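You operate a simulated robot arm through the tools that you are given. There is no shell and no other tool. Be economical: measure what you need, move in short steps, check, and stop when the job is done.

You run a simulated two-armed robot. Do the job below in one go: nothing can be reset, and whatever is moved stays where it is left.

Task
Pick up the carton that says "bags" from the top of the table by the fence with one hand, pass it to the other hand and put it on the low shelf of the bag table. Set down upright: carton.
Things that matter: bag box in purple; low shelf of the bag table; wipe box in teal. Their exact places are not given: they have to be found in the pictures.

Only the result counts: the job must be done as asked and must still hold three seconds after the hand-in. Knocking over, shifting, dropping, spilling or breaking anything else fails it.

Robot
Two 7-joint arms with two-finger parallel grippers on one trunk, on a base that drives. Base frame: it is fixed to the floor where the robot stands at the start and does not move with it; the origin is under the middle of the robot, x ahead of it, y to its left, z up; the surface under the hand at the start is at about z = 860. Units: mm, degrees, N and s.
The left shoulder is at the start at [71, 156, 1005], the right one opposite. Places, roughly: low shelf of the bag table [900, 3500, 300]. Payload 3.91 kg a hand.
The TCP of each hand is the grasp point between the finger pads, 30 mm short of the fingertips. In the tool frame z runs along the fingers and y along their closing line. Largest opening 110 mm; finger width 20, thickness 10; the body of the gripper, 48 by 112 mm, starts 55 mm behind the TCP.
Orientation is that of the tool frame in the base frame, as [roll, pitch, yaw] about the fixed x, y, z axes, in that order (R = Rz(yaw) Ry(pitch) Rx(roll)). With the fingers straight down and closing along the base's y, the tool's x points along the base's -x, its y along +y and its z along -z.

Tools
- The arms move only by the tool servo_tool. It takes "left_motion", "right_motion" or both (then of equal length, played together; a hand with none holds still); each is a list of rows, each an object (a shift or turn left out is 0, a gripper value left out holds the last) with "dp": the shift along the base's x, y, z in mm, a list of three; "rot": the turn, a rotation vector about the base's x, y, z in degrees, a list of three; "grip": the finger opening in mm, from 0 to 110. In form: [{"dp": [x, y, z], "rot": [rx, ry, rz], "grip": grip}, ...]. A call has 1 to 10 rows; each row shifts and turns the commanded pose from where the row before left it. Each row takes 0.2 s and may step no farther than 50 mm and 8.6 degrees from the row before; otherwise, or with a gripper value out of range, the whole call is refused. Where a pose cannot be reached the arm comes as near as it can. A force on the tool above 40 N (or 10 N above the force at the start of the call, whichever is more), or a blocked arm, ends the call early, and 0.2 s more pass. Each finger travels about 108 mm/s and halts on what it meets, pressing with about 24 N; the grip force reading is that of the motor and also rises with nothing between the fingers. The clock runs only during rows and for 0.2 s after the last one: add rows that do not move to give the fingers time. It gives the time, the measured TCP pose, the force on the tool (base axes), the opening and the grip force at its end, in the units of the frame above (readings bear some noise), with the torque about the TCP (base axes, N m) and any sound that the robot's microphone picked up.
- Cameras (640 x 400 px; columns grow to the right, rows downward): "scene" is now at [133.1, 42.1, 1244.4]; the picture's right is [0.44, -0.90, 0.00], its down [-0.41, -0.20, -0.89] and it looks along [0.80, 0.39, -0.46] (base axes); focal length 271 px, centre (320, 200). "left" rides on the left gripper at [72, -17, -103] in its tool frame; the picture's right is [0.23, 0.97, 0.00], its down [-0.76, 0.18, -0.62] and it looks along [-0.61, 0.14, 0.78] (tool axes); focal length 222 px, centre (320, 200). "right" rides on the right gripper at [72, 17, -103] in its tool frame; the picture's right is [-0.23, 0.97, 0.00], its down [-0.76, -0.18, -0.62] and it looks along [-0.61, -0.14, 0.78] (tool axes); focal length 222 px, centre (320, 200).
- capture(camera): a new picture of that camera. No time passes.
- slide_trunk(by): slides the trunk up (or, below 0, down) by that many mm; the arms and the scene camera ride with it, the base frame stays. It gives what a move gives, with no picture.
- steer(legs): drives the robot by 1 to 6 legs, each [ahead, left, turn to the left] in mm, mm and degrees, along the robot's own axes; the way and the turn of a leg run together, so that a leg with both is an arc; at most 1500 mm and 180 degrees a leg. The arms and the cameras ride along, it lands a little off, and it stops where it bumps. It gives what a move gives.
- aim_head(pan, tilt): turns the head with the scene camera to pan (to the left, within 86 degrees either way) and tilt (down, from -29 to 69), counted from straight ahead of the robot. It gives what a move gives.
- point_at(camera, pixels): for up to 12 pixels [column, row] of the newest picture of that camera ("zoom" is the newest enlarged one), the place [x, y, z] in the base frame of the surface seen there, good to about 2 mm. No time passes.
- close_up(camera, box): a new picture of the part [left, top, right, bottom] of that camera's present view, enlarged. No time passes.
- job_done(): hands the job in; it is judged then, once.

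Go step by step. Measure first, check grasps and placings, and put right what went wrong. The budget is 80 turns and 62 pictures, counting those below and the enlarged ones. Unless the task says otherwise, let go and move clear before handing in, and close with one line.

The tools are called after "Call:" by a JSON object that holds its "api" and its "payload". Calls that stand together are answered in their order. servo_tool: Moves the arms, as the interface text tells. Its arguments: {"type":"object","properties":{"left_motion":{"type":"array","items":{"type":"object","properties":{"dp":{"type":"array","items":{"type":"number"}},"rot":{"type":"array","items":{"type":"number"}},"grip":{"type":"number"}}}},"right_motion":{"type":"array","items":{"type":"object","properties":{"dp":{"type":"array","items":{"type":"number"}},"rot":{"type":"array","items":{"type":"number"}},"grip":{"type":"number"}}}}},"required":[]} The other tools are called the same way: slide_trunk (by) slides the trunk up or down; steer (legs) drives the base; aim_head (pan, tilt) turns the head that bears the scene camera; capture (camera) takes a picture; point_at (camera, pixels) gives the place of the surface under pixels of a picture; close_up (camera, box) takes an enlarged picture of a part of a camera's view; job_done () hands the job in.

At the start:

```text
clock: 0.0
left_position: [562.0, 585.2, 1077.7]
left_tcp_rot: [179.9, 0.0, 179.9]
left_wrist_force: [-1.1, -0.8, 0.0]
left_ft_torque: [-0.02, 0.0, 0.02]
left_width: 110.1
left_finger_force: 0.1
right_position: [638.2, 57.5, 1099.7]
right_tcp_rot: [-180.0, 0.0, 180.0]
right_wrist_force: [0.1, 0.3, 0.2]
right_ft_torque: [0.01, 0.0, -0.04]
right_width: 109.8
right_finger_force: 0.1
trunk travel left (down, up): [-450.0, 490.0]
robot x, y, heading: [-0.2, 0.4, 0.0]
head pan, tilt: [25.9, 27.1]
```

scene: 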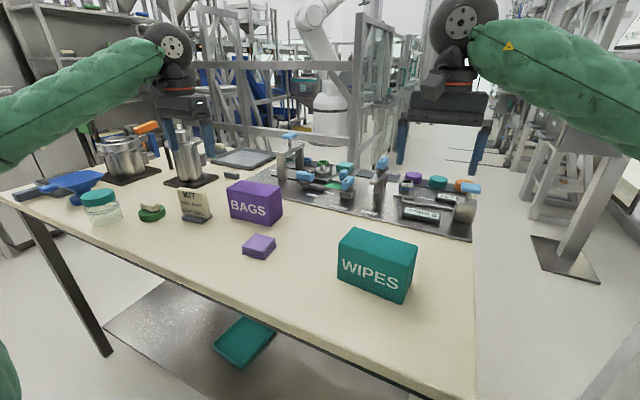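
right: 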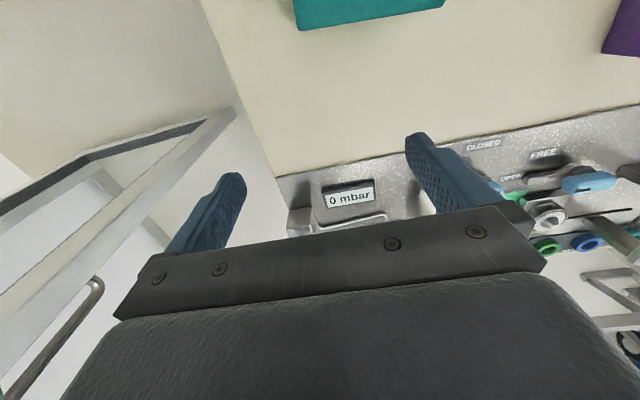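
left: 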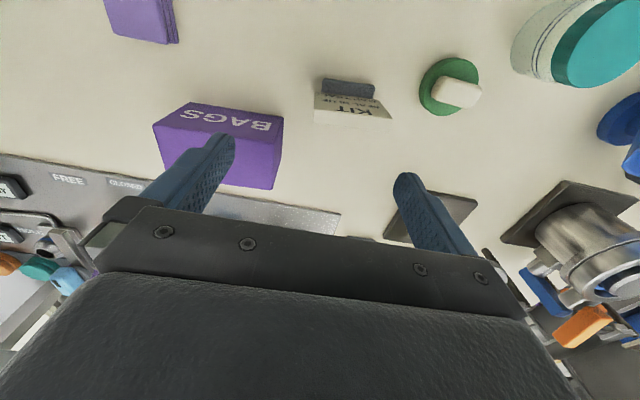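

The purple BAGS carton is at about (255,202) in the scene, with the teal WIPES box at (377,265). I'll measure both first.

Call:
{"api": "close_up", "payload": {"camera": "scene", "box": [170, 150, 330, 270]}}

Call:
{"api": "point_at", "payload": {"camera": "scene", "pixels": [[229, 187], [263, 200], [281, 187], [250, 182], [231, 216], [264, 223], [280, 208], [255, 190], [340, 240], [412, 255], [380, 232], [258, 240]]}}

Call:
{"api": "point_at", "payload": {"camera": "left", "pixels": [[156, 126], [188, 104], [281, 118], [274, 135], [240, 125], [270, 185], [332, 112], [450, 90], [140, 20], [280, 212], [250, 60], [190, 130]]}}

```text
3.33 times, centred on (250, 210) of scene
```

zoom: 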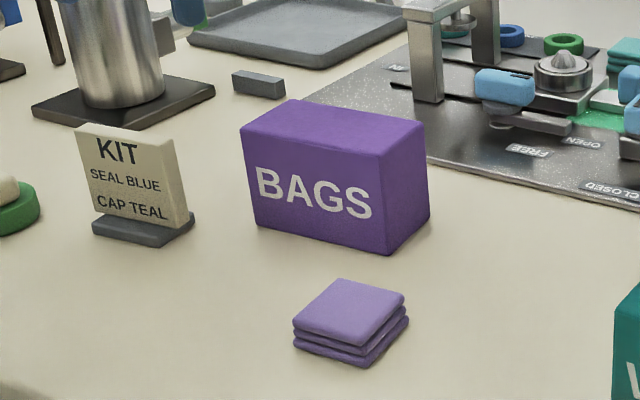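

```text
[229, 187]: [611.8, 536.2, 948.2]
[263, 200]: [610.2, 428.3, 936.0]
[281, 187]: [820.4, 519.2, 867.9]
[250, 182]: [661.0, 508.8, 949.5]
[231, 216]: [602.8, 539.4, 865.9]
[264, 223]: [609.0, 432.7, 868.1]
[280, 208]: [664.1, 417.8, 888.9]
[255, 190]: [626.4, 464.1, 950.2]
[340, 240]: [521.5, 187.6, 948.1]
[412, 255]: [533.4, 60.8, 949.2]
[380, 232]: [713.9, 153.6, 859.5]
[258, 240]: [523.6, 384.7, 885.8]
```

```text
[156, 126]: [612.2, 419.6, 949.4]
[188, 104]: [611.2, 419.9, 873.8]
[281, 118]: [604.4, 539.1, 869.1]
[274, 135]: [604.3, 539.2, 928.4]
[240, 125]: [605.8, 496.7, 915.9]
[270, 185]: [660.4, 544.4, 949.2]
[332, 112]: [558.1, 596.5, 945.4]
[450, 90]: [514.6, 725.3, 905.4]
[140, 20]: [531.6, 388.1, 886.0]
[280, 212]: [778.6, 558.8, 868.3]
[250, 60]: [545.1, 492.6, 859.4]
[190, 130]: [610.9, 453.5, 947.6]
```

The carton spans about x 605–670, y 420–544 and z 860–950, turned about 4°. Before choosing the handover pose I'll look toward the bag table.

Call:
{"api": "aim_head", "payload": {"pan": 80, "tilt": 15}}

Call:
{"api": "capture", "payload": {"camera": "scene"}}

```text
clock: 1.2
left_position: [561.5, 585.4, 1076.8]
left_tcp_rot: [179.9, 0.0, -179.9]
left_wrist_force: [0.7, -1.0, 0.2]
left_ft_torque: [0.01, -0.01, 0.0]
left_width: 110.2
left_finger_force: 0.1
right_position: [636.8, 57.5, 1098.8]
right_tcp_rot: [-180.0, 0.0, 179.9]
right_wrist_force: [0.1, 0.3, 0.3]
right_ft_torque: [0.01, 0.0, -0.01]
right_width: 109.9
right_finger_force: 0.1
trunk travel left (down, up): [-450.0, 490.0]
robot x, y, heading: [-2.1, -0.3, 0.1]
head pan, tilt: [80.0, 15.0]
```

```text
57 pictures are left
```

scene: 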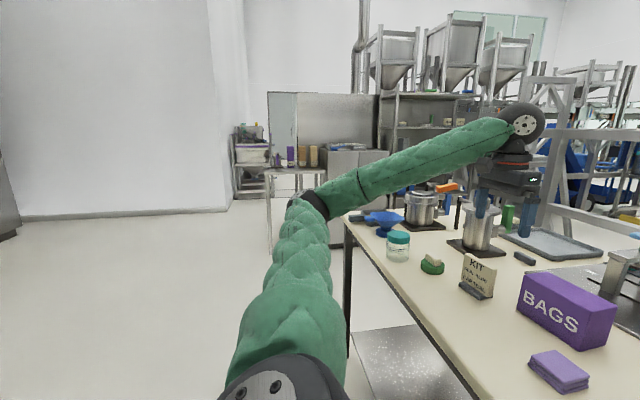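

A table with a lower frame appears near (290,190). I'll zoom in on it.

Call:
{"api": "close_up", "payload": {"camera": "scene", "box": [220, 130, 380, 230]}}

Call:
{"api": "point_at", "payload": {"camera": "scene", "pixels": [[267, 172], [328, 169], [270, 220], [280, 200], [290, 155], [270, 248], [278, 168], [345, 180], [290, 198], [250, 150]]}}

```text
4.00 times, centred on (300, 180) of scene
```

zoom: 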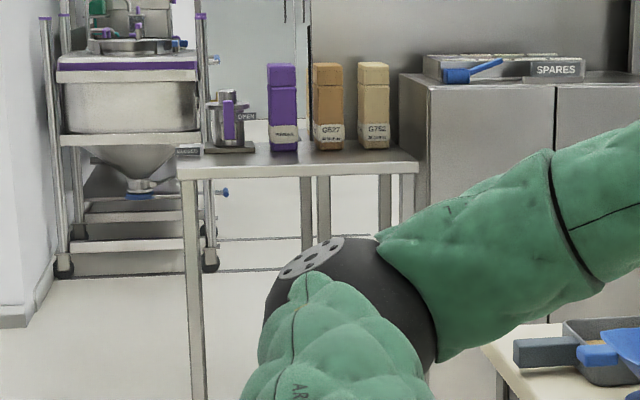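

```text
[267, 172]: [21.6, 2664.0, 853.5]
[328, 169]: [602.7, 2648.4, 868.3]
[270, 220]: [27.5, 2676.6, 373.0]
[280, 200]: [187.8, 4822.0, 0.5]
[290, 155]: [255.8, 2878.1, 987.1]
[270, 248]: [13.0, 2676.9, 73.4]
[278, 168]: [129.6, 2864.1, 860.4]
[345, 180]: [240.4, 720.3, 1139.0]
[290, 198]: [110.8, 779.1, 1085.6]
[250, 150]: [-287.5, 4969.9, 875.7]
```

The far table near (20–620, 2650–3150) shows no shelf, so I'll survey again after the pickup. Now I'll bring the left hand over the carton, turned so that it closes across the short side.

Call:
{"api": "servo_tool", "payload": {"left_motion": [{"dp": [8, -11, 0], "rot": [0, 0, -8.5], "grip": 110}, {"dp": [8, -11, 0], "rot": [0, 0, -8.5]}, {"dp": [8, -11, 0], "rot": [0, 0, -8.5]}, {"dp": [8, -11, 0], "rot": [0, 0, -8.5]}, {"dp": [8, -11, 0], "rot": [0, 0, -8.5]}, {"dp": [8, -11, 0], "rot": [0, 0, -8.5]}, {"dp": [8, -11, 0], "rot": [0, 0, -8.5]}, {"dp": [8, -11, 0], "rot": [0, 0, -8.5]}, {"dp": [8, -11, 0], "rot": [0, 0, -8.5]}, {"dp": [8, -11, 0], "rot": [0, 0, -8.5]}]}}

Call:
{"api": "capture", "payload": {"camera": "left"}}

```text
clock: 3.4
left_position: [641.2, 475.4, 1077.5]
left_tcp_rot: [-179.8, 0.0, 94.8]
left_wrist_force: [0.0, 0.3, 0.1]
left_ft_torque: [0.01, -0.02, 0.0]
left_width: 110.0
left_finger_force: 0.1
right_position: [637.1, 56.8, 1099.0]
right_tcp_rot: [179.9, -0.1, 180.0]
right_wrist_force: [-0.2, 0.2, 0.2]
right_ft_torque: [0.0, 0.01, 0.0]
right_width: 110.0
right_finger_force: 0.0
trunk travel left (down, up): [-450.0, 490.0]
robot x, y, heading: [-3.9, 2.1, -0.2]
head pan, tilt: [80.0, 15.0]
```

```text
55 pictures are left
```

left: 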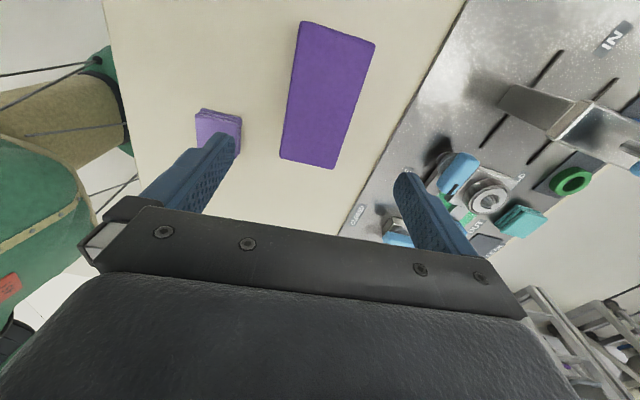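

Call:
{"api": "point_at", "payload": {"camera": "left", "pixels": [[285, 155], [332, 165], [303, 26], [371, 45], [292, 95], [352, 100], [320, 100]]}}

```text
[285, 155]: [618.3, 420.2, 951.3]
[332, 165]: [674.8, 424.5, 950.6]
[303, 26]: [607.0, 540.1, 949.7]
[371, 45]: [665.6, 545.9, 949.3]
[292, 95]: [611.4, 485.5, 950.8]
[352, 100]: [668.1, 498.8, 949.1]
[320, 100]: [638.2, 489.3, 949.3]
```

The top-face edges give a centre near (641, 482) and a yaw of about 4.8°, which matches the hand. I'll descend to grip about 25 mm toward the −y end, then close.

Call:
{"api": "servo_tool", "payload": {"left_motion": [{"dp": [2.5, -18, 0]}, {"dp": [0, 0, -40]}, {"dp": [0, 0, -40]}, {"dp": [0, 0, -35]}, {"dp": [0, 0, -30]}, {}, {"grip": 50}, {"grip": 50}, {"grip": 50}, {"grip": 50}]}}

Call:
{"api": "capture", "payload": {"camera": "left"}}

```text
clock: 5.6
left_position: [645.5, 457.0, 931.9]
left_tcp_rot: [-179.9, 0.0, 95.0]
left_wrist_force: [-0.4, 0.4, 0.2]
left_ft_torque: [0.08, -0.09, -0.08]
left_width: 67.7
left_finger_force: 23.8
right_position: [638.2, 57.0, 1100.1]
right_tcp_rot: [-180.0, 0.0, -179.9]
right_wrist_force: [-0.4, 0.6, -0.2]
right_ft_torque: [-0.02, 0.0, -0.04]
right_width: 109.9
right_finger_force: 0.1
trunk travel left (down, up): [-450.0, 490.0]
robot x, y, heading: [1.5, 3.6, -0.1]
head pan, tilt: [80.0, 15.0]
```

```text
54 pictures are left
```

left: 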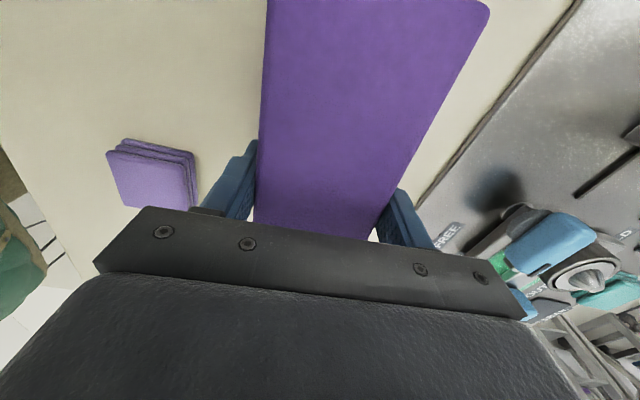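

The fingers hold the carton at 67.7 mm with about 24 N. I'll lift straight up.

Call:
{"api": "servo_tool", "payload": {"left_motion": [{"dp": [0, 0, 20], "grip": 50}, {"dp": [0, 0, 30]}, {"dp": [0, 0, 40]}, {"dp": [0, 0, 40]}, {"dp": [0, 0, 40]}, {"dp": [0, 0, 40]}, {"dp": [0, 0, 20]}]}}

Call:
{"api": "capture", "payload": {"camera": "scene"}}

```text
clock: 7.2
left_position: [645.6, 458.5, 1163.5]
left_tcp_rot: [-180.0, 0.0, 95.0]
left_wrist_force: [0.4, -0.1, -1.6]
left_ft_torque: [-0.04, -0.04, 0.01]
left_width: 67.7
left_finger_force: 24.0
right_position: [638.9, 58.2, 1099.4]
right_tcp_rot: [179.9, 0.0, 180.0]
right_wrist_force: [-0.5, 0.3, 0.3]
right_ft_torque: [0.01, 0.0, -0.02]
right_width: 110.3
right_finger_force: 0.0
trunk travel left (down, up): [-450.0, 490.0]
robot x, y, heading: [3.1, 1.5, -0.0]
head pan, tilt: [80.0, 15.0]
```

```text
53 pictures are left
```

scene: 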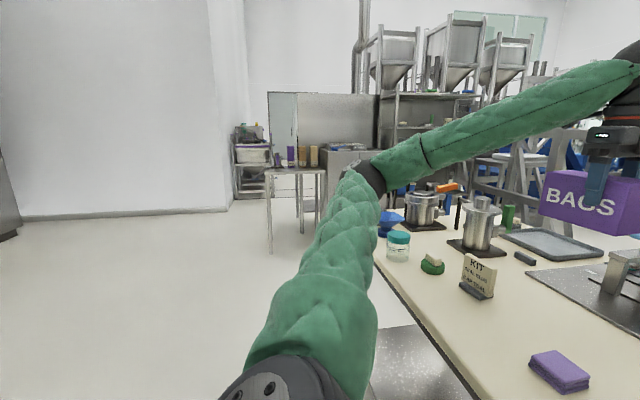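

The carton hangs level and weighs about 1.6 N. I'll turn it so its long side runs ahead, bring it to the middle, and stage the right hand pitched 45° and clear.

Call:
{"api": "servo_tool", "payload": {"left_motion": [{"dp": [1.5, -37.8, 0], "rot": [0, 0, 8.5]}, {"dp": [1.5, -37.8, 0], "rot": [0, 0, 8.5]}, {"dp": [1.5, -37.8, 0], "rot": [0, 0, 8.5]}, {"dp": [1.5, -37.8, 0], "rot": [0, 0, 8.5]}, {"dp": [1.5, -37.8, 0], "rot": [0, 0, 8.5]}, {"dp": [1.5, -37.8, 0], "rot": [0, 0, 8.5]}, {"dp": [1.5, -37.8, 0], "rot": [0, 0, 8.5]}, {"dp": [1.5, -37.8, 0], "rot": [0, 0, 8.5]}, {"dp": [1.5, -37.8, 0], "rot": [0, 0, 8.5]}, {"dp": [1.5, -37.8, 0], "rot": [0, 0, 8.5]}], "right_motion": [{"dp": [-13.8, -30, 3.7], "rot": [0, -7.5, 0], "grip": 110}, {"dp": [-13.8, -30, 3.7], "rot": [0, -7.5, 0]}, {"dp": [-13.8, -30, 3.7], "rot": [0, -7.5, 0]}, {"dp": [-13.8, -30, 3.7], "rot": [0, -7.5, 0]}, {"dp": [-13.8, -30, 3.7], "rot": [0, -7.5, 0]}, {"dp": [-13.8, -30, 3.7], "rot": [0, -7.5, 0]}, {"dp": [-13.8, -27, 3.7]}, {"dp": [-13.8, 0, 3.7]}, {"dp": [-13.8, 0, 3.7]}, {"dp": [-13.8, 0, 3.7]}]}}

Call:
{"api": "aim_head", "payload": {"pan": 5, "tilt": 15}}

Call:
{"api": "capture", "payload": {"camera": "scene"}}

Call:
{"api": "capture", "payload": {"camera": "right"}}

```text
clock: 9.4
left_position: [658.5, 79.0, 1162.5]
left_tcp_rot: [-180.0, 0.0, -179.8]
left_wrist_force: [-1.4, 0.5, -2.0]
left_ft_torque: [0.03, -0.05, 0.01]
left_width: 67.8
left_finger_force: 24.6
right_position: [501.3, -151.5, 1136.8]
right_tcp_rot: [179.9, 45.0, 179.9]
right_wrist_force: [0.4, -0.8, -0.7]
right_ft_torque: [0.0, 0.01, 0.0]
right_width: 109.9
right_finger_force: 0.1
trunk travel left (down, up): [-450.0, 490.0]
robot x, y, heading: [-0.7, 0.4, -0.3]
head pan, tilt: [80.0, 15.0]
```

```text
clock: 10.9
left_position: [658.5, 79.1, 1163.8]
left_tcp_rot: [-179.9, 0.0, 179.9]
left_wrist_force: [-0.8, 0.4, -3.4]
left_ft_torque: [-0.01, -0.05, -0.01]
left_width: 68.0
left_finger_force: 24.2
right_position: [499.9, -150.2, 1136.5]
right_tcp_rot: [-180.0, 45.0, 179.9]
right_wrist_force: [0.2, 1.3, -0.1]
right_ft_torque: [-0.01, 0.03, -0.02]
right_width: 110.0
right_finger_force: 0.0
trunk travel left (down, up): [-450.0, 490.0]
robot x, y, heading: [1.1, 1.3, -0.1]
head pan, tilt: [5.0, 15.0]
```

```text
52 pictures are left
```

scene: 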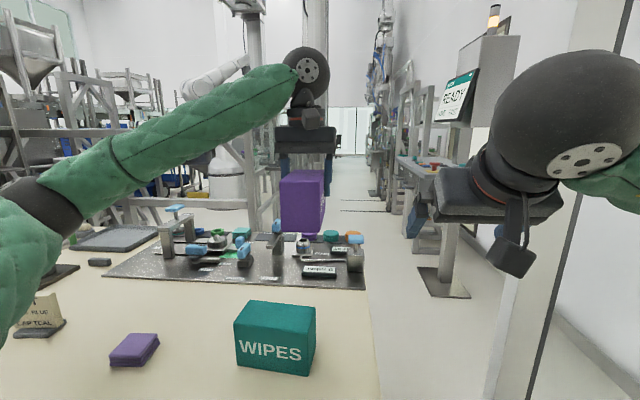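

```text
51 pictures are left
```

right: 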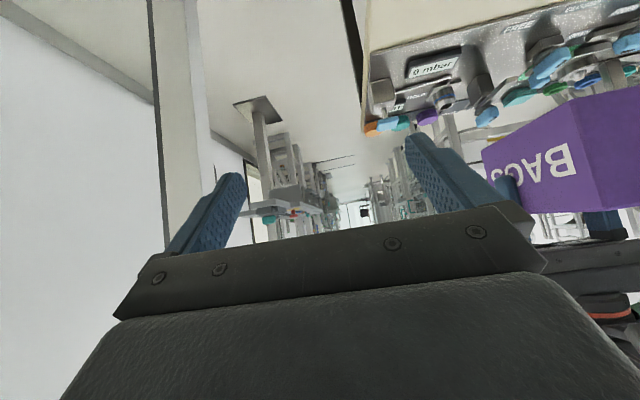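

The carton sits end-on at (300,200) in the scene. I'll measure its near end before bringing the right hand in.

Call:
{"api": "point_at", "payload": {"camera": "scene", "pixels": [[284, 183], [316, 185], [284, 225], [312, 228], [299, 205], [299, 175], [322, 205]]}}

```text
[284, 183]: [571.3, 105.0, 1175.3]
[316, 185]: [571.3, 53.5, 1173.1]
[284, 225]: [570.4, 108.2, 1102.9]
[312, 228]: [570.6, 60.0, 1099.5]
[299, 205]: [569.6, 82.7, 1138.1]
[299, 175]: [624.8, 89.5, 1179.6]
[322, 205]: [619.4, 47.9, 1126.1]
```

The near end is at x≈570, centred on y≈80, with z 1092–1181. I'll check how close the left forearm lies before swinging the right hand in.

Call:
{"api": "point_at", "payload": {"camera": "scene", "pixels": [[120, 150], [130, 195], [180, 140], [200, 150], [240, 120], [270, 90], [285, 85], [310, 75], [300, 110], [540, 130], [310, 150]]}}

```text
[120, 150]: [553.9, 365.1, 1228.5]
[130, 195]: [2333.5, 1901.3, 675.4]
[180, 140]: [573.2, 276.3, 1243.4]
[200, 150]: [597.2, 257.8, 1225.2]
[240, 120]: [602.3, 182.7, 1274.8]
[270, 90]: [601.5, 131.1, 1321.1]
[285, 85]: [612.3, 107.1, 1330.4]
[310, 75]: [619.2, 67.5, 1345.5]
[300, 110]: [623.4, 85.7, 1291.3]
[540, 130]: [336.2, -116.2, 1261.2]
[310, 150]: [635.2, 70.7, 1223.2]
```

The left forearm stays at x ≥ 570 with y > 130, so the right hand can come in. I'll slide it across behind the carton, then forward around its near end.

Call:
{"api": "servo_tool", "payload": {"right_motion": [{"dp": [-10, 40, 1]}, {"dp": [-10, 40, 0]}, {"dp": [0, 40, 0]}, {"dp": [0, 40, 0]}, {"dp": [0, 40, 0]}, {"dp": [0, 30, 0]}, {"dp": [0, 0, 0]}]}}

Call:
{"api": "capture", "payload": {"camera": "right"}}

Call:
{"api": "capture", "payload": {"camera": "scene"}}

```text
clock: 12.5
left_position: [658.1, 79.2, 1162.7]
left_tcp_rot: [180.0, 0.0, -180.0]
left_wrist_force: [-0.6, 0.4, -3.0]
left_ft_torque: [0.07, -0.05, 0.01]
left_width: 67.8
left_finger_force: 24.1
right_position: [481.0, 80.0, 1138.3]
right_tcp_rot: [179.9, 45.1, 180.0]
right_wrist_force: [0.1, 0.0, 0.3]
right_ft_torque: [0.01, 0.01, 0.02]
right_width: 109.9
right_finger_force: 0.1
trunk travel left (down, up): [-450.0, 490.0]
robot x, y, heading: [-1.7, -3.6, -0.2]
head pan, tilt: [5.0, 15.0]
```

```text
50 pictures are left
```

right: 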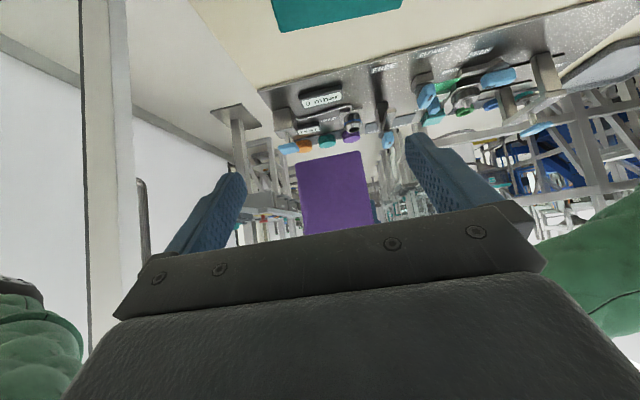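

```text
49 pictures are left
```

scene: 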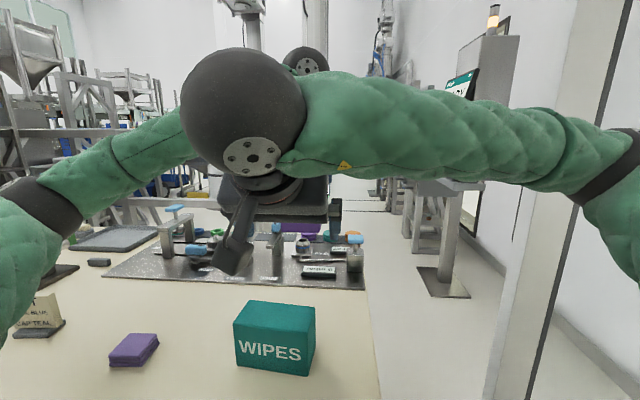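

The right fingers straddle the carton end in the right camera (box at 335,190). I'll advance in small rows.

Call:
{"api": "servo_tool", "payload": {"right_motion": [{"dp": [30, 0, 0]}, {"dp": [30, 0, 0]}, {"dp": [25, 0, 0]}, {"dp": [20, 0, 0]}, {"dp": [15, 0, 0]}, {}]}}

Call:
{"api": "capture", "payload": {"camera": "right"}}

Call:
{"api": "capture", "payload": {"camera": "left"}}

```text
clock: 13.9
left_position: [657.5, 78.7, 1163.6]
left_tcp_rot: [-180.0, 0.0, 180.0]
left_wrist_force: [0.4, -0.4, -1.7]
left_ft_torque: [0.0, -0.1, -0.01]
left_width: 68.0
left_finger_force: 23.0
right_position: [600.4, 80.0, 1136.4]
right_tcp_rot: [180.0, 45.1, -180.0]
right_wrist_force: [-0.6, -0.4, -0.3]
right_ft_torque: [-0.03, 0.0, 0.02]
right_width: 109.9
right_finger_force: 0.0
trunk travel left (down, up): [-450.0, 490.0]
robot x, y, heading: [1.5, -3.4, 0.3]
head pan, tilt: [5.0, 15.0]
```

```text
48 pictures are left
```

right: 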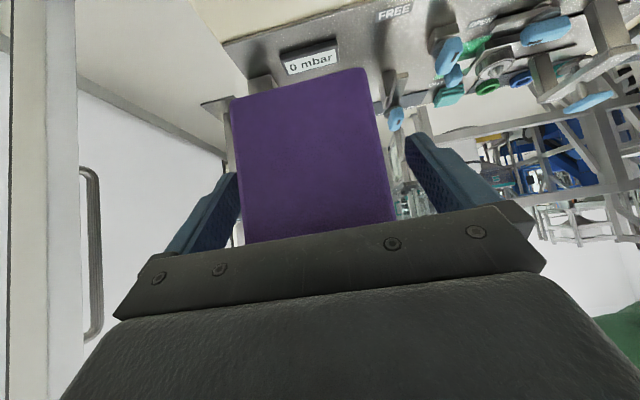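

```text
47 pictures are left
```

left: 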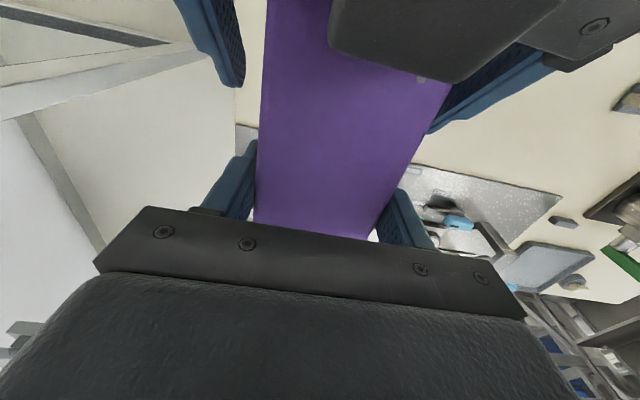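

Both grippers clear each other and straddle the carton. I'll close the right hand.

Call:
{"api": "servo_tool", "payload": {"right_motion": [{"grip": 50}, {"grip": 50}, {"grip": 50}, {"grip": 50}, {"grip": 50}]}}

```text
clock: 15.1
left_position: [658.5, 79.5, 1162.7]
left_tcp_rot: [-180.0, 0.1, -180.0]
left_wrist_force: [-1.5, 12.2, -2.1]
left_ft_torque: [0.49, 0.06, -0.47]
left_width: 67.7
left_finger_force: 24.0
right_position: [601.3, 79.7, 1136.9]
right_tcp_rot: [180.0, 44.9, -179.9]
right_wrist_force: [2.1, -12.0, -0.2]
right_ft_torque: [-0.16, -0.04, -0.26]
right_width: 67.7
right_finger_force: 24.2
trunk travel left (down, up): [-450.0, 490.0]
robot x, y, heading: [3.0, 0.6, 0.6]
head pan, tilt: [5.0, 15.0]
```

The right hand grips at 67.7 mm, but a side force of about 12 N remains between the hands. I'll ease the right hand slightly, then open the left.

Call:
{"api": "servo_tool", "payload": {"right_motion": [{"dp": [0, -1, 0]}, {}]}}

```text
clock: 15.7
left_position: [658.0, 78.8, 1162.5]
left_tcp_rot: [-179.9, -0.1, -180.0]
left_wrist_force: [-5.9, 1.0, -2.9]
left_ft_torque: [0.35, 0.14, 0.65]
left_width: 67.9
left_finger_force: 24.1
right_position: [600.8, 78.7, 1136.5]
right_tcp_rot: [-180.0, 44.9, -180.0]
right_wrist_force: [7.4, -2.1, 0.1]
right_ft_torque: [-0.33, 0.01, -0.72]
right_width: 67.7
right_finger_force: 24.5
trunk travel left (down, up): [-450.0, 490.0]
robot x, y, heading: [0.6, -0.2, -0.1]
head pan, tilt: [5.0, 15.0]
```

The side force has dropped to about 2 N. I'll open the left hand and lift it clear.

Call:
{"api": "servo_tool", "payload": {"left_motion": [{"grip": 110}, {"grip": 110}, {"grip": 110}, {"dp": [0, 0, 20]}, {"dp": [0, 0, 30]}, {"dp": [0, 0, 40]}, {"dp": [0, 0, 40]}]}}

Call:
{"api": "capture", "payload": {"camera": "left"}}

Call:
{"api": "capture", "payload": {"camera": "right"}}

```text
clock: 17.3
left_position: [658.4, 78.2, 1293.6]
left_tcp_rot: [180.0, 0.1, -180.0]
left_wrist_force: [-0.5, 0.2, -0.6]
left_ft_torque: [-0.01, -0.01, 0.02]
left_width: 110.0
left_finger_force: 0.0
right_position: [600.0, 77.8, 1138.5]
right_tcp_rot: [-179.9, 45.0, 179.9]
right_wrist_force: [-0.8, -0.4, -0.4]
right_ft_torque: [0.04, 0.04, 0.0]
right_width: 67.9
right_finger_force: 24.6
trunk travel left (down, up): [-450.0, 490.0]
robot x, y, heading: [0.7, -2.7, -0.0]
head pan, tilt: [5.0, 15.0]
```

```text
46 pictures are left
```

left: 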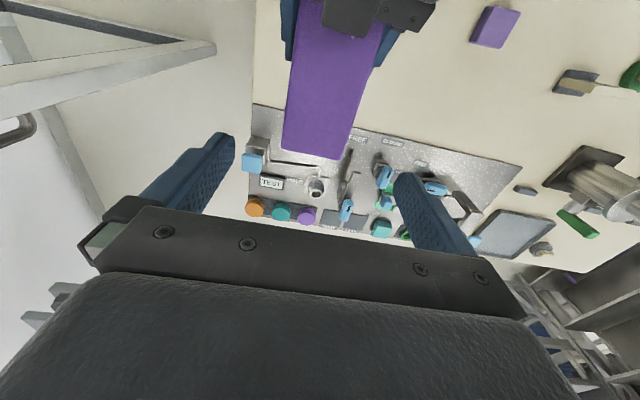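

```text
45 pictures are left
```

right: 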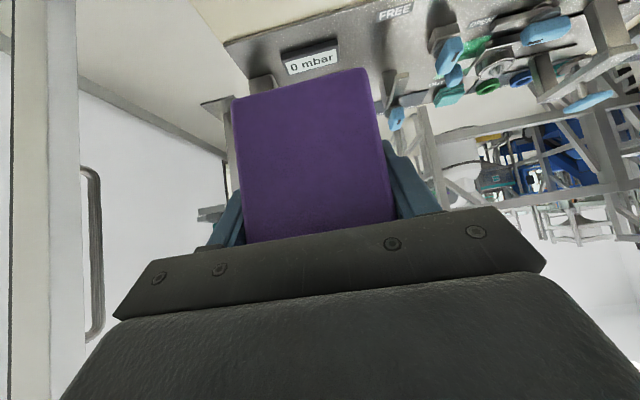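

The right hand holds the carton alone, and it looks unchanged in its pads. I'll check its level and draw both arms in for travel, left hand first.

Call:
{"api": "point_at", "payload": {"camera": "left", "pixels": [[305, 40], [370, 50], [290, 140], [335, 150], [320, 90]]}}

Call:
{"api": "servo_tool", "payload": {"left_motion": [{"dp": [-10, 35, 0]}, {"dp": [-15, 35, 0]}, {"dp": [-20, 35, 0]}, {"dp": [-25, 35, 0]}, {"dp": [-25, 35, 0]}, {"dp": [-25, 30, -10]}, {"dp": [-25, 20, -10]}, {"dp": [-20, 10, -10]}]}}

Call:
{"api": "servo_tool", "payload": {"right_motion": [{"dp": [-15, -25, 0], "grip": 50}, {"dp": [-15, -25, 0]}, {"dp": [-15, -25, 0]}, {"dp": [-15, -25, 0]}, {"dp": [-15, -25, 0]}, {"dp": [-15, -25, 0]}, {"dp": [-15, -25, 0]}, {"dp": [-15, -25, 0]}]}}

Call:
{"api": "steer", "payload": {"legs": [[-350, 0, 0]]}}

Call:
{"api": "aim_head", "payload": {"pan": 60, "tilt": 10}}

Call:
{"api": "capture", "payload": {"camera": "scene"}}

```text
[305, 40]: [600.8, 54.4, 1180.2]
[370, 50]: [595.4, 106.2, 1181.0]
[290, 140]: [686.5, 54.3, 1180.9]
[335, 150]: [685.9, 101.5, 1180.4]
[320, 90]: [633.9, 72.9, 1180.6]
```

```text
clock: 19.1
left_position: [493.9, 315.9, 1260.7]
left_tcp_rot: [-179.8, -0.1, -180.0]
left_wrist_force: [0.2, 0.7, -0.2]
left_ft_torque: [0.01, 0.01, 0.01]
left_width: 109.9
left_finger_force: 0.1
right_position: [600.2, 79.4, 1137.1]
right_tcp_rot: [-179.9, 45.0, 180.0]
right_wrist_force: [-0.3, -0.1, -0.5]
right_ft_torque: [-0.01, 0.06, -0.01]
right_width: 68.0
right_finger_force: 24.5
trunk travel left (down, up): [-450.0, 490.0]
robot x, y, heading: [0.7, 2.5, -0.0]
head pan, tilt: [5.0, 15.0]
```

```text
clock: 20.9
left_position: [492.9, 314.7, 1262.4]
left_tcp_rot: [-179.9, 0.1, -180.0]
left_wrist_force: [-0.7, -0.7, 0.3]
left_ft_torque: [0.01, -0.01, 0.02]
left_width: 109.9
left_finger_force: 0.1
right_position: [480.5, -121.6, 1137.3]
right_tcp_rot: [-179.9, 44.9, -180.0]
right_wrist_force: [-0.4, 0.7, -0.7]
right_ft_torque: [0.0, 0.08, 0.02]
right_width: 67.9
right_finger_force: 24.2
trunk travel left (down, up): [-450.0, 490.0]
robot x, y, heading: [-1.7, 0.1, -0.0]
head pan, tilt: [5.0, 15.0]
```

```text
clock: 23.2
left_position: [145.8, 312.1, 1260.2]
left_tcp_rot: [-179.9, 0.0, 179.8]
left_wrist_force: [0.4, 0.3, 0.6]
left_ft_torque: [-0.02, -0.01, 0.0]
left_width: 110.0
left_finger_force: 0.0
right_position: [128.9, -122.9, 1137.3]
right_tcp_rot: [-180.0, 45.1, 179.7]
right_wrist_force: [-0.6, 0.2, -0.7]
right_ft_torque: [0.01, 0.08, 0.02]
right_width: 67.9
right_finger_force: 23.8
trunk travel left (down, up): [-450.0, 490.0]
robot x, y, heading: [-348.1, -0.9, -0.4]
head pan, tilt: [5.0, 15.0]
```

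```text
clock: 24.4
left_position: [146.3, 312.3, 1260.9]
left_tcp_rot: [179.9, 0.0, 179.8]
left_wrist_force: [-0.1, 0.2, 0.7]
left_ft_torque: [0.01, 0.01, -0.01]
left_width: 110.2
left_finger_force: 0.0
right_position: [130.4, -121.8, 1137.1]
right_tcp_rot: [180.0, 45.0, 179.8]
right_wrist_force: [0.7, -0.9, 1.2]
right_ft_torque: [0.0, 0.07, -0.04]
right_width: 67.7
right_finger_force: 24.0
trunk travel left (down, up): [-450.0, 490.0]
robot x, y, heading: [-350.9, -3.0, -0.4]
head pan, tilt: [60.0, 10.0]
```

```text
44 pictures are left
```

scene: 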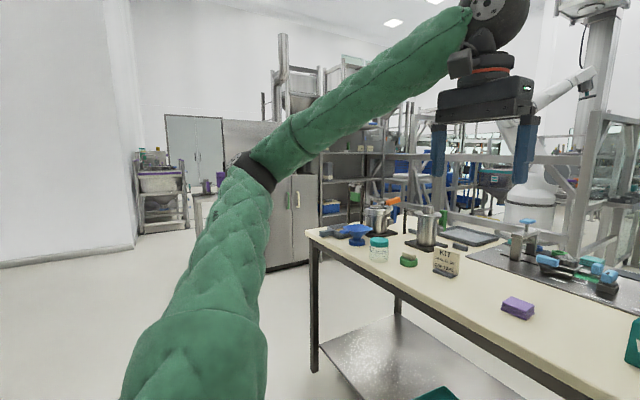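

The carton is level (top face z≈1180 everywhere) and the base is clear of the table. I'll turn left to face the far area.

Call:
{"api": "steer", "payload": {"legs": [[0, 0, 90]]}}

Call:
{"api": "aim_head", "payload": {"pan": -15, "tilt": 15}}

Call:
{"api": "capture", "payload": {"camera": "scene"}}

```text
clock: 28.6
left_position: [-664.6, 494.4, 1261.4]
left_tcp_rot: [-179.9, 0.0, -89.9]
left_wrist_force: [0.4, 0.1, 0.3]
left_ft_torque: [0.0, -0.01, 0.0]
left_width: 110.1
left_finger_force: 0.0
right_position: [-229.8, 481.1, 1137.5]
right_tcp_rot: [179.9, 45.1, -89.8]
right_wrist_force: [0.4, -0.6, 0.9]
right_ft_torque: [-0.04, 0.03, 0.0]
right_width: 67.8
right_finger_force: 24.1
trunk travel left (down, up): [-450.0, 490.0]
robot x, y, heading: [-348.3, -1.3, 90.0]
head pan, tilt: [60.0, 10.0]
```

```text
clock: 30.1
left_position: [-665.0, 494.3, 1260.9]
left_tcp_rot: [180.0, 0.0, -89.9]
left_wrist_force: [-0.5, 0.3, -0.2]
left_ft_torque: [0.02, 0.03, 0.04]
left_width: 109.7
left_finger_force: 0.1
right_position: [-229.9, 480.5, 1136.8]
right_tcp_rot: [179.9, 45.1, -89.8]
right_wrist_force: [0.7, -0.6, -0.2]
right_ft_torque: [-0.11, 0.01, -0.01]
right_width: 67.9
right_finger_force: 23.9
trunk travel left (down, up): [-450.0, 490.0]
robot x, y, heading: [-347.5, -0.5, 90.0]
head pan, tilt: [-15.0, 15.0]
```

```text
43 pictures are left
```

scene: 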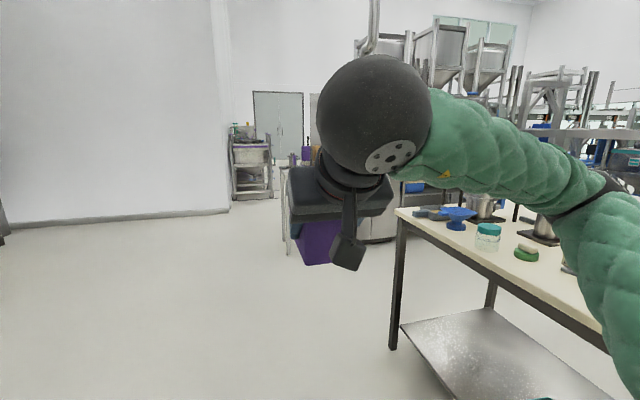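

The arm hides the target area, but the floor straight ahead is clear. I'll drive ahead 1200 mm and look again.

Call:
{"api": "steer", "payload": {"legs": [[1200, 0, 0]]}}

Call:
{"api": "aim_head", "payload": {"pan": -65, "tilt": 15}}

Call:
{"api": "capture", "payload": {"camera": "scene"}}

Call:
{"api": "aim_head", "payload": {"pan": 0, "tilt": 15}}

Call:
{"api": "capture", "payload": {"camera": "scene"}}

```text
clock: 36.2
left_position: [-677.0, 1699.7, 1261.2]
left_tcp_rot: [-180.0, 0.0, -89.4]
left_wrist_force: [-0.2, 0.7, 0.0]
left_ft_torque: [0.05, -0.01, -0.01]
left_width: 109.9
left_finger_force: 0.1
right_position: [-240.4, 1691.2, 1137.2]
right_tcp_rot: [-179.9, 44.9, -89.4]
right_wrist_force: [0.0, 0.5, 0.2]
right_ft_torque: [-0.06, -0.03, 0.0]
right_width: 67.7
right_finger_force: 24.0
trunk travel left (down, up): [-450.0, 490.0]
robot x, y, heading: [-359.8, 1209.3, 90.7]
head pan, tilt: [-15.0, 15.0]
```

```text
clock: 37.4
left_position: [-677.4, 1699.6, 1261.9]
left_tcp_rot: [179.9, 0.0, -89.4]
left_wrist_force: [-0.1, -0.7, 0.0]
left_ft_torque: [0.0, 0.01, -0.02]
left_width: 110.1
left_finger_force: 0.0
right_position: [-242.3, 1689.6, 1137.5]
right_tcp_rot: [179.9, 45.0, -89.4]
right_wrist_force: [0.5, 1.0, -0.7]
right_ft_torque: [-0.07, 0.05, -0.01]
right_width: 68.1
right_finger_force: 24.0
trunk travel left (down, up): [-450.0, 490.0]
robot x, y, heading: [-360.1, 1206.5, 90.8]
head pan, tilt: [-65.0, 15.0]
```

```text
42 pictures are left
```

scene: 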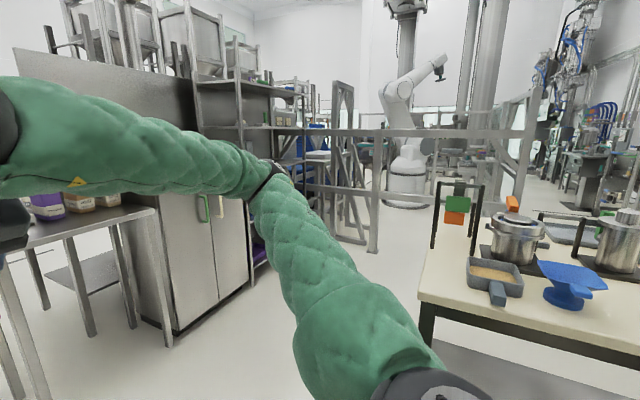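

```text
clock: 38.8
left_position: [-676.8, 1701.5, 1260.7]
left_tcp_rot: [-179.9, 0.0, -89.4]
left_wrist_force: [-0.2, -0.2, 0.9]
left_ft_torque: [-0.01, 0.0, 0.01]
left_width: 110.0
left_finger_force: 0.0
right_position: [-242.1, 1690.9, 1136.7]
right_tcp_rot: [-180.0, 44.9, -89.3]
right_wrist_force: [0.6, 0.5, 0.7]
right_ft_torque: [-0.09, 0.0, -0.02]
right_width: 67.9
right_finger_force: 24.0
trunk travel left (down, up): [-450.0, 490.0]
robot x, y, heading: [-355.1, 1210.2, 90.5]
head pan, tilt: [0.0, 15.0]
```

```text
41 pictures are left
```

scene: 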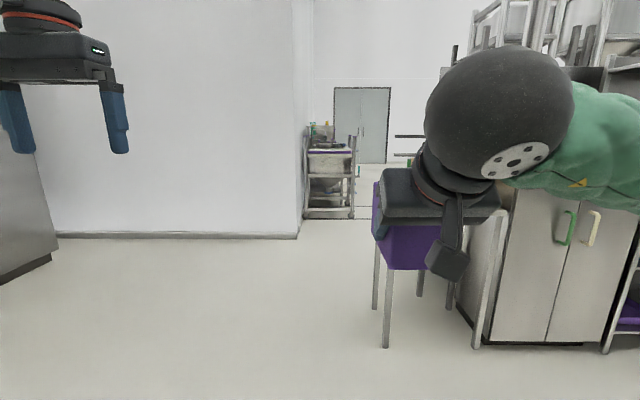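

Something like a low shelf shows between the legs beyond the far table. I'll measure the corridor ahead before driving on.

Call:
{"api": "point_at", "payload": {"camera": "scene", "pixels": [[298, 238], [60, 235], [386, 345], [478, 345], [355, 217], [305, 215], [580, 340], [375, 308], [449, 306], [330, 140], [20, 275], [605, 350]]}}

```text
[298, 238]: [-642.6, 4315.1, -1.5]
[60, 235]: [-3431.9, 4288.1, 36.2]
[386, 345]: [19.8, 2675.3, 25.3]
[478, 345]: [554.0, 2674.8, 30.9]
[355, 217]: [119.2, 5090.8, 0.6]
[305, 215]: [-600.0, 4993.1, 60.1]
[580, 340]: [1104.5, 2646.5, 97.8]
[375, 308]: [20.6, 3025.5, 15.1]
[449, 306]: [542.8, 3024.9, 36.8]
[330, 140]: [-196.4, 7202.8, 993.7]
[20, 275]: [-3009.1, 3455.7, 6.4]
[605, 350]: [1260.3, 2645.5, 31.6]
```

The far table spans x 20–560 and y 2650–3050, the cabinet sits beside it, and open floor lies to the left. I'll drive diagonally past with generous clearance and look right behind the table.

Call:
{"api": "steer", "payload": {"legs": [[800, 450, 0], [1300, 0, 0]]}}

Call:
{"api": "aim_head", "payload": {"pan": -80, "tilt": 20}}

Call:
{"api": "capture", "payload": {"camera": "scene"}}

```text
clock: 49.7
left_position: [-1149.4, 3795.0, 1261.0]
left_tcp_rot: [-179.9, 0.0, -89.4]
left_wrist_force: [-0.2, 0.6, -0.2]
left_ft_torque: [-0.07, 0.03, -0.01]
left_width: 110.1
left_finger_force: 0.0
right_position: [-714.4, 3784.7, 1137.3]
right_tcp_rot: [180.0, 44.8, -89.4]
right_wrist_force: [0.0, 0.7, 0.1]
right_ft_torque: [-0.09, -0.03, 0.01]
right_width: 68.0
right_finger_force: 23.9
trunk travel left (down, up): [-450.0, 490.0]
robot x, y, heading: [-825.8, 3307.0, 90.6]
head pan, tilt: [0.0, 15.0]
```

```text
clock: 51.2
left_position: [-1149.0, 3794.6, 1261.1]
left_tcp_rot: [-179.9, 0.0, -89.5]
left_wrist_force: [0.7, 0.7, 0.7]
left_ft_torque: [-0.03, 0.02, 0.03]
left_width: 109.9
left_finger_force: 0.0
right_position: [-713.0, 3784.7, 1136.8]
right_tcp_rot: [180.0, 45.0, -89.5]
right_wrist_force: [-0.8, 0.2, 0.1]
right_ft_torque: [-0.1, -0.04, -0.03]
right_width: 67.8
right_finger_force: 23.7
trunk travel left (down, up): [-450.0, 490.0]
robot x, y, heading: [-829.0, 3304.8, 90.4]
head pan, tilt: [-80.0, 20.0]
```

```text
40 pictures are left
```

scene: 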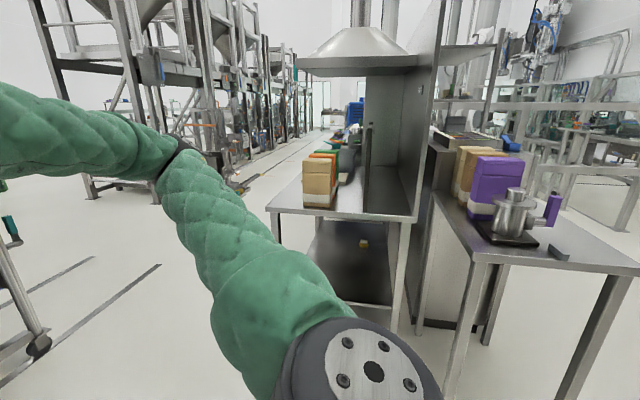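

Now I see a bench with a low shelf at about (355,265), beside the cabinet and under a hood. I'll measure it.

Call:
{"api": "close_up", "payload": {"camera": "scene", "box": [240, 120, 460, 340]}}

Call:
{"api": "point_at", "payload": {"camera": "scene", "pixels": [[350, 265], [310, 270], [385, 290], [345, 235], [363, 243], [268, 210], [413, 220], [350, 200], [310, 60], [410, 65], [397, 325], [325, 240]]}}

```text
1.82 times, centred on (350, 230) of scene
```

zoom: 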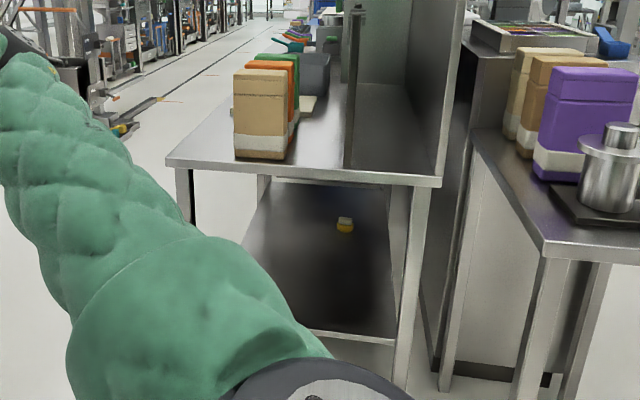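

```text
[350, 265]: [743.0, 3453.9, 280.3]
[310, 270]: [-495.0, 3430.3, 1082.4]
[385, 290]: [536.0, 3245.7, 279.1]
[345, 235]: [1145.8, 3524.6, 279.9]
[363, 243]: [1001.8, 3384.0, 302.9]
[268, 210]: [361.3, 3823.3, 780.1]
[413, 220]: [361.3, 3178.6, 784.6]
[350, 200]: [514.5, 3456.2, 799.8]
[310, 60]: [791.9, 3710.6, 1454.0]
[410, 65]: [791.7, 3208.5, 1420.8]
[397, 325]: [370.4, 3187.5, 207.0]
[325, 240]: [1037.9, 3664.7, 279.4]
```

The low shelf's surface is at z≈280, reaching from about x 400 past 1150, y about 3190–3810, with the bench top at 800. I'll check the right elbow's reach, then plan an approach from the −x end.

Call:
{"api": "point_at", "payload": {"camera": "scene", "pixels": [[185, 150], [200, 190], [270, 280], [60, 120], [170, 175], [440, 190], [640, 265], [395, 305], [330, 295], [500, 340], [545, 215], [408, 325]]}}

Call:
{"api": "point_at", "payload": {"camera": "zoom", "pixels": [[320, 335], [390, 342], [380, 320], [355, 190], [300, 186], [270, 230], [390, 240], [345, 225], [235, 150], [430, 150]]}}

```text
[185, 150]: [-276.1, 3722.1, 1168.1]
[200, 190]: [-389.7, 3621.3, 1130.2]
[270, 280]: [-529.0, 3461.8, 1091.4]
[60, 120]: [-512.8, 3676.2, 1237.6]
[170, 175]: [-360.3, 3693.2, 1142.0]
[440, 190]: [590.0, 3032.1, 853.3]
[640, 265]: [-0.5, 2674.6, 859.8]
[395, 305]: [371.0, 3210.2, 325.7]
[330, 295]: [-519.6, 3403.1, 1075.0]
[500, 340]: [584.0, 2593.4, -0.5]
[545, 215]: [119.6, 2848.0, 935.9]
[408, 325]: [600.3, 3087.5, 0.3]
```

```text
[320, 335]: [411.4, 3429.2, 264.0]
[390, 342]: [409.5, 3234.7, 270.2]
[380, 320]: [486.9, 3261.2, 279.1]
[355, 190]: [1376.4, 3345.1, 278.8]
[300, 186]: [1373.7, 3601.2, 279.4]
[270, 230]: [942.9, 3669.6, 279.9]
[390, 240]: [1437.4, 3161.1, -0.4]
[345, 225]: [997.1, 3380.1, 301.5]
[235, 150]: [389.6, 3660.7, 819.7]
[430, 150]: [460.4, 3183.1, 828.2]
```

The right elbow sits about 480–550 mm out to the side, so I'll place the carton just inside the −x end of the shelf to keep the forearm outside the legs. I'll turn to face +x and line up at y≈3650.

Call:
{"api": "steer", "payload": {"legs": [[0, 0, -90], [200, 330, 0]]}}

Call:
{"api": "servo_tool", "payload": {"left_motion": [{"dp": [0, 5, 45]}, {"dp": [0, 5, 45]}, {"dp": [0, 5, 45]}, {"dp": [0, 5, 45]}, {"dp": [0, 5, 45]}, {"dp": [0, 5, 45]}]}}

Call:
{"api": "slide_trunk", "payload": {"by": -450}}

Call:
{"api": "aim_head", "payload": {"pan": 0, "tilt": 20}}

Call:
{"api": "capture", "payload": {"camera": "scene"}}

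```text
clock: 57.5
left_position: [-131.2, 3945.5, 1261.1]
left_tcp_rot: [-180.0, -0.1, 179.7]
left_wrist_force: [-0.1, 0.0, -0.4]
left_ft_torque: [-0.03, -0.01, -0.01]
left_width: 110.0
left_finger_force: 0.0
right_position: [-148.5, 3509.2, 1136.3]
right_tcp_rot: [-180.0, 44.8, 179.6]
right_wrist_force: [0.2, 1.0, -0.1]
right_ft_torque: [-0.01, 0.06, 0.01]
right_width: 67.9
right_finger_force: 24.0
trunk travel left (down, up): [-450.0, 490.0]
robot x, y, heading: [-628.0, 3629.6, -0.4]
head pan, tilt: [-80.0, 20.0]
```

```text
clock: 58.9
left_position: [-93.6, 3939.4, 1484.9]
left_tcp_rot: [180.0, 0.3, 179.7]
left_wrist_force: [-1.0, -0.3, 0.4]
left_ft_torque: [0.0, -0.02, 0.0]
left_width: 110.1
left_finger_force: 0.1
left hand out of reach, approached as far as the arm can: row 4, 5, 6
right_position: [-150.2, 3509.1, 1137.6]
right_tcp_rot: [179.9, 45.0, 179.6]
right_wrist_force: [0.4, -0.6, -0.2]
right_ft_torque: [0.03, 0.1, 0.04]
right_width: 68.1
right_finger_force: 24.0
trunk travel left (down, up): [-450.0, 490.0]
robot x, y, heading: [-630.5, 3637.1, -0.3]
head pan, tilt: [-80.0, 20.0]
```

```text
refused: -450 is not a number from -400 to 400
```

```text
clock: 60.5
left_position: [-93.5, 3941.1, 1483.3]
left_tcp_rot: [-179.9, 0.3, 179.6]
left_wrist_force: [0.1, -0.2, -0.7]
left_ft_torque: [-0.01, 0.0, 0.02]
left_width: 109.9
left_finger_force: 0.0
right_position: [-150.4, 3508.9, 1136.3]
right_tcp_rot: [180.0, 45.0, 179.7]
right_wrist_force: [-0.2, 0.5, 0.5]
right_ft_torque: [0.01, 0.08, 0.02]
right_width: 68.0
right_finger_force: 23.8
trunk travel left (down, up): [-450.0, 490.0]
robot x, y, heading: [-630.1, 3630.9, -0.5]
head pan, tilt: [0.0, 20.0]
```

```text
38 pictures are left
```

scene: 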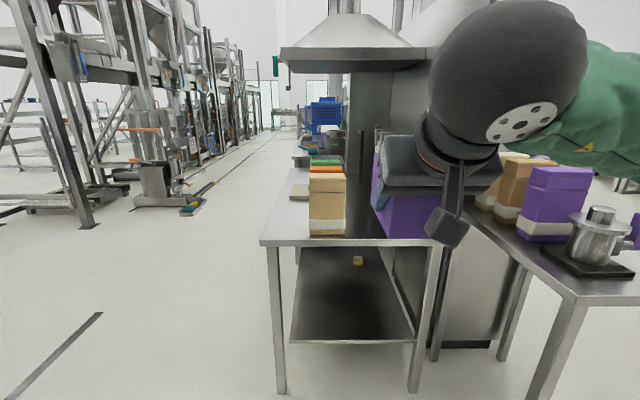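

The shelf is visible with clear floor in front of it. I'll strafe left a bit more, slide the trunk down in two steps, and draw the left hand back.

Call:
{"api": "steer", "payload": {"legs": [[0, 110, 0.4]]}}

Call:
{"api": "slide_trunk", "payload": {"by": -400}}

Call:
{"api": "slide_trunk", "payload": {"by": -50}}

Call:
{"api": "servo_tool", "payload": {"right_motion": [{"dp": [20, 10, -40], "grip": 50}, {"dp": [20, 10, -40]}, {"dp": [20, 10, -40]}, {"dp": [20, 10, -40]}, {"dp": [20, 0, -40]}, {"dp": [20, 0, -40]}, {"dp": [20, 0, -40]}, {"dp": [0, 0, -30]}]}}

Call:
{"api": "aim_head", "payload": {"pan": -30, "tilt": 30}}

Call:
{"api": "capture", "payload": {"camera": "scene"}}

```text
clock: 61.7
left_position: [-93.4, 4056.3, 1483.3]
left_tcp_rot: [-179.7, 0.4, -179.9]
left_wrist_force: [0.3, 1.1, 0.1]
left_ft_torque: [-0.03, 0.02, 0.01]
left_width: 110.1
left_finger_force: 0.0
right_position: [-149.6, 3624.2, 1136.7]
right_tcp_rot: [-179.9, 45.1, -179.9]
right_wrist_force: [-0.1, 0.8, 0.4]
right_ft_torque: [-0.02, 0.09, -0.01]
right_width: 68.0
right_finger_force: 24.0
trunk travel left (down, up): [-450.0, 490.0]
robot x, y, heading: [-627.9, 3745.2, -0.0]
head pan, tilt: [0.0, 20.0]
```

```text
clock: 65.5
left_position: [-95.3, 4054.6, 1084.3]
left_tcp_rot: [-179.7, 0.3, -179.9]
left_wrist_force: [-0.6, 0.1, -0.1]
left_ft_torque: [0.0, 0.0, -0.01]
left_width: 110.3
left_finger_force: 0.1
right_position: [-148.3, 3623.4, 736.8]
right_tcp_rot: [-179.9, 45.0, -179.9]
right_wrist_force: [-0.2, 0.2, 0.6]
right_ft_torque: [0.0, 0.06, 0.03]
right_width: 68.0
right_finger_force: 24.0
trunk travel left (down, up): [-50.0, 890.0]
robot x, y, heading: [-628.2, 3743.0, 0.0]
head pan, tilt: [0.0, 20.0]
```

```text
clock: 66.4
left_position: [-96.3, 4055.0, 1035.6]
left_tcp_rot: [-179.7, 0.3, -179.8]
left_wrist_force: [-0.7, 0.4, 0.6]
left_ft_torque: [-0.01, -0.02, -0.01]
left_width: 109.9
left_finger_force: 0.1
right_position: [-149.5, 3623.4, 686.8]
right_tcp_rot: [-179.9, 45.1, -179.8]
right_wrist_force: [0.4, -1.3, -0.7]
right_ft_torque: [0.01, 0.09, 0.03]
right_width: 67.9
right_finger_force: 24.2
trunk travel left (down, up): [0.0, 940.0]
robot x, y, heading: [-627.2, 3742.5, -0.0]
head pan, tilt: [0.0, 20.0]
```

```text
clock: 68.2
left_position: [-94.6, 4056.8, 1034.1]
left_tcp_rot: [-179.7, 0.3, -179.9]
left_wrist_force: [-0.1, -0.4, -0.9]
left_ft_torque: [0.01, 0.03, -0.01]
left_width: 109.9
left_finger_force: 0.0
right_position: [-8.2, 3663.5, 377.1]
right_tcp_rot: [179.9, 45.0, 180.0]
right_wrist_force: [0.6, 0.0, 0.1]
right_ft_torque: [0.01, 0.08, -0.03]
right_width: 68.0
right_finger_force: 24.2
trunk travel left (down, up): [0.0, 940.0]
robot x, y, heading: [-628.2, 3743.8, 0.1]
head pan, tilt: [0.0, 20.0]
```

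```text
clock: 69.2
left_position: [-94.9, 4055.0, 1033.6]
left_tcp_rot: [-179.6, 0.2, -179.9]
left_wrist_force: [0.6, 0.7, -0.6]
left_ft_torque: [0.01, 0.01, -0.01]
left_width: 109.7
left_finger_force: 0.2
right_position: [-8.0, 3662.8, 377.5]
right_tcp_rot: [179.9, 45.0, -179.9]
right_wrist_force: [-0.2, 0.4, -0.1]
right_ft_torque: [0.02, 0.08, -0.01]
right_width: 68.1
right_finger_force: 24.3
trunk travel left (down, up): [0.0, 940.0]
robot x, y, heading: [-626.4, 3746.1, 0.1]
head pan, tilt: [-30.0, 30.0]
```

```text
37 pictures are left
```

scene: 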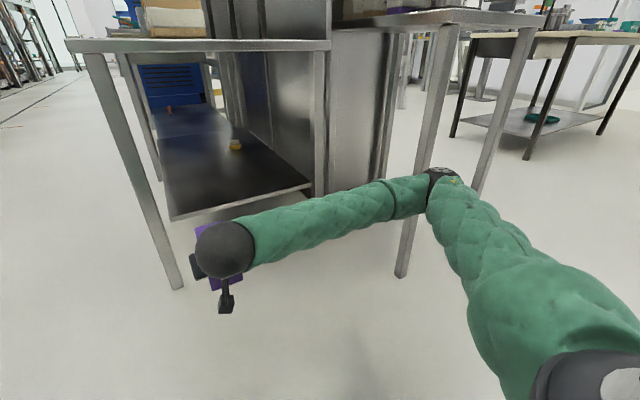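

The hand is now low with the carton in front. I'll measure the elbow (about 440,185) and forearm against the table legs before driving in.

Call:
{"api": "point_at", "payload": {"camera": "scene", "pixels": [[440, 180], [425, 195], [455, 200], [400, 185], [330, 210], [225, 245], [455, 180], [312, 175], [174, 205], [400, 270], [240, 217], [430, 180]]}}

```text
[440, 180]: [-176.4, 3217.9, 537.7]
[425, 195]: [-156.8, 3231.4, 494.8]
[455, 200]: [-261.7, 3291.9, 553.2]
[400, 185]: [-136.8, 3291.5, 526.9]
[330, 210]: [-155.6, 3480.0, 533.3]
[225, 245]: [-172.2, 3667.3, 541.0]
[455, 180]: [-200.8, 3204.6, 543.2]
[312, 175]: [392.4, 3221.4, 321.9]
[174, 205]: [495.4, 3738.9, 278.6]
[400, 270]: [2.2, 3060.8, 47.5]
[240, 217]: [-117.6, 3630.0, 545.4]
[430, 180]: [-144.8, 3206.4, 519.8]
```

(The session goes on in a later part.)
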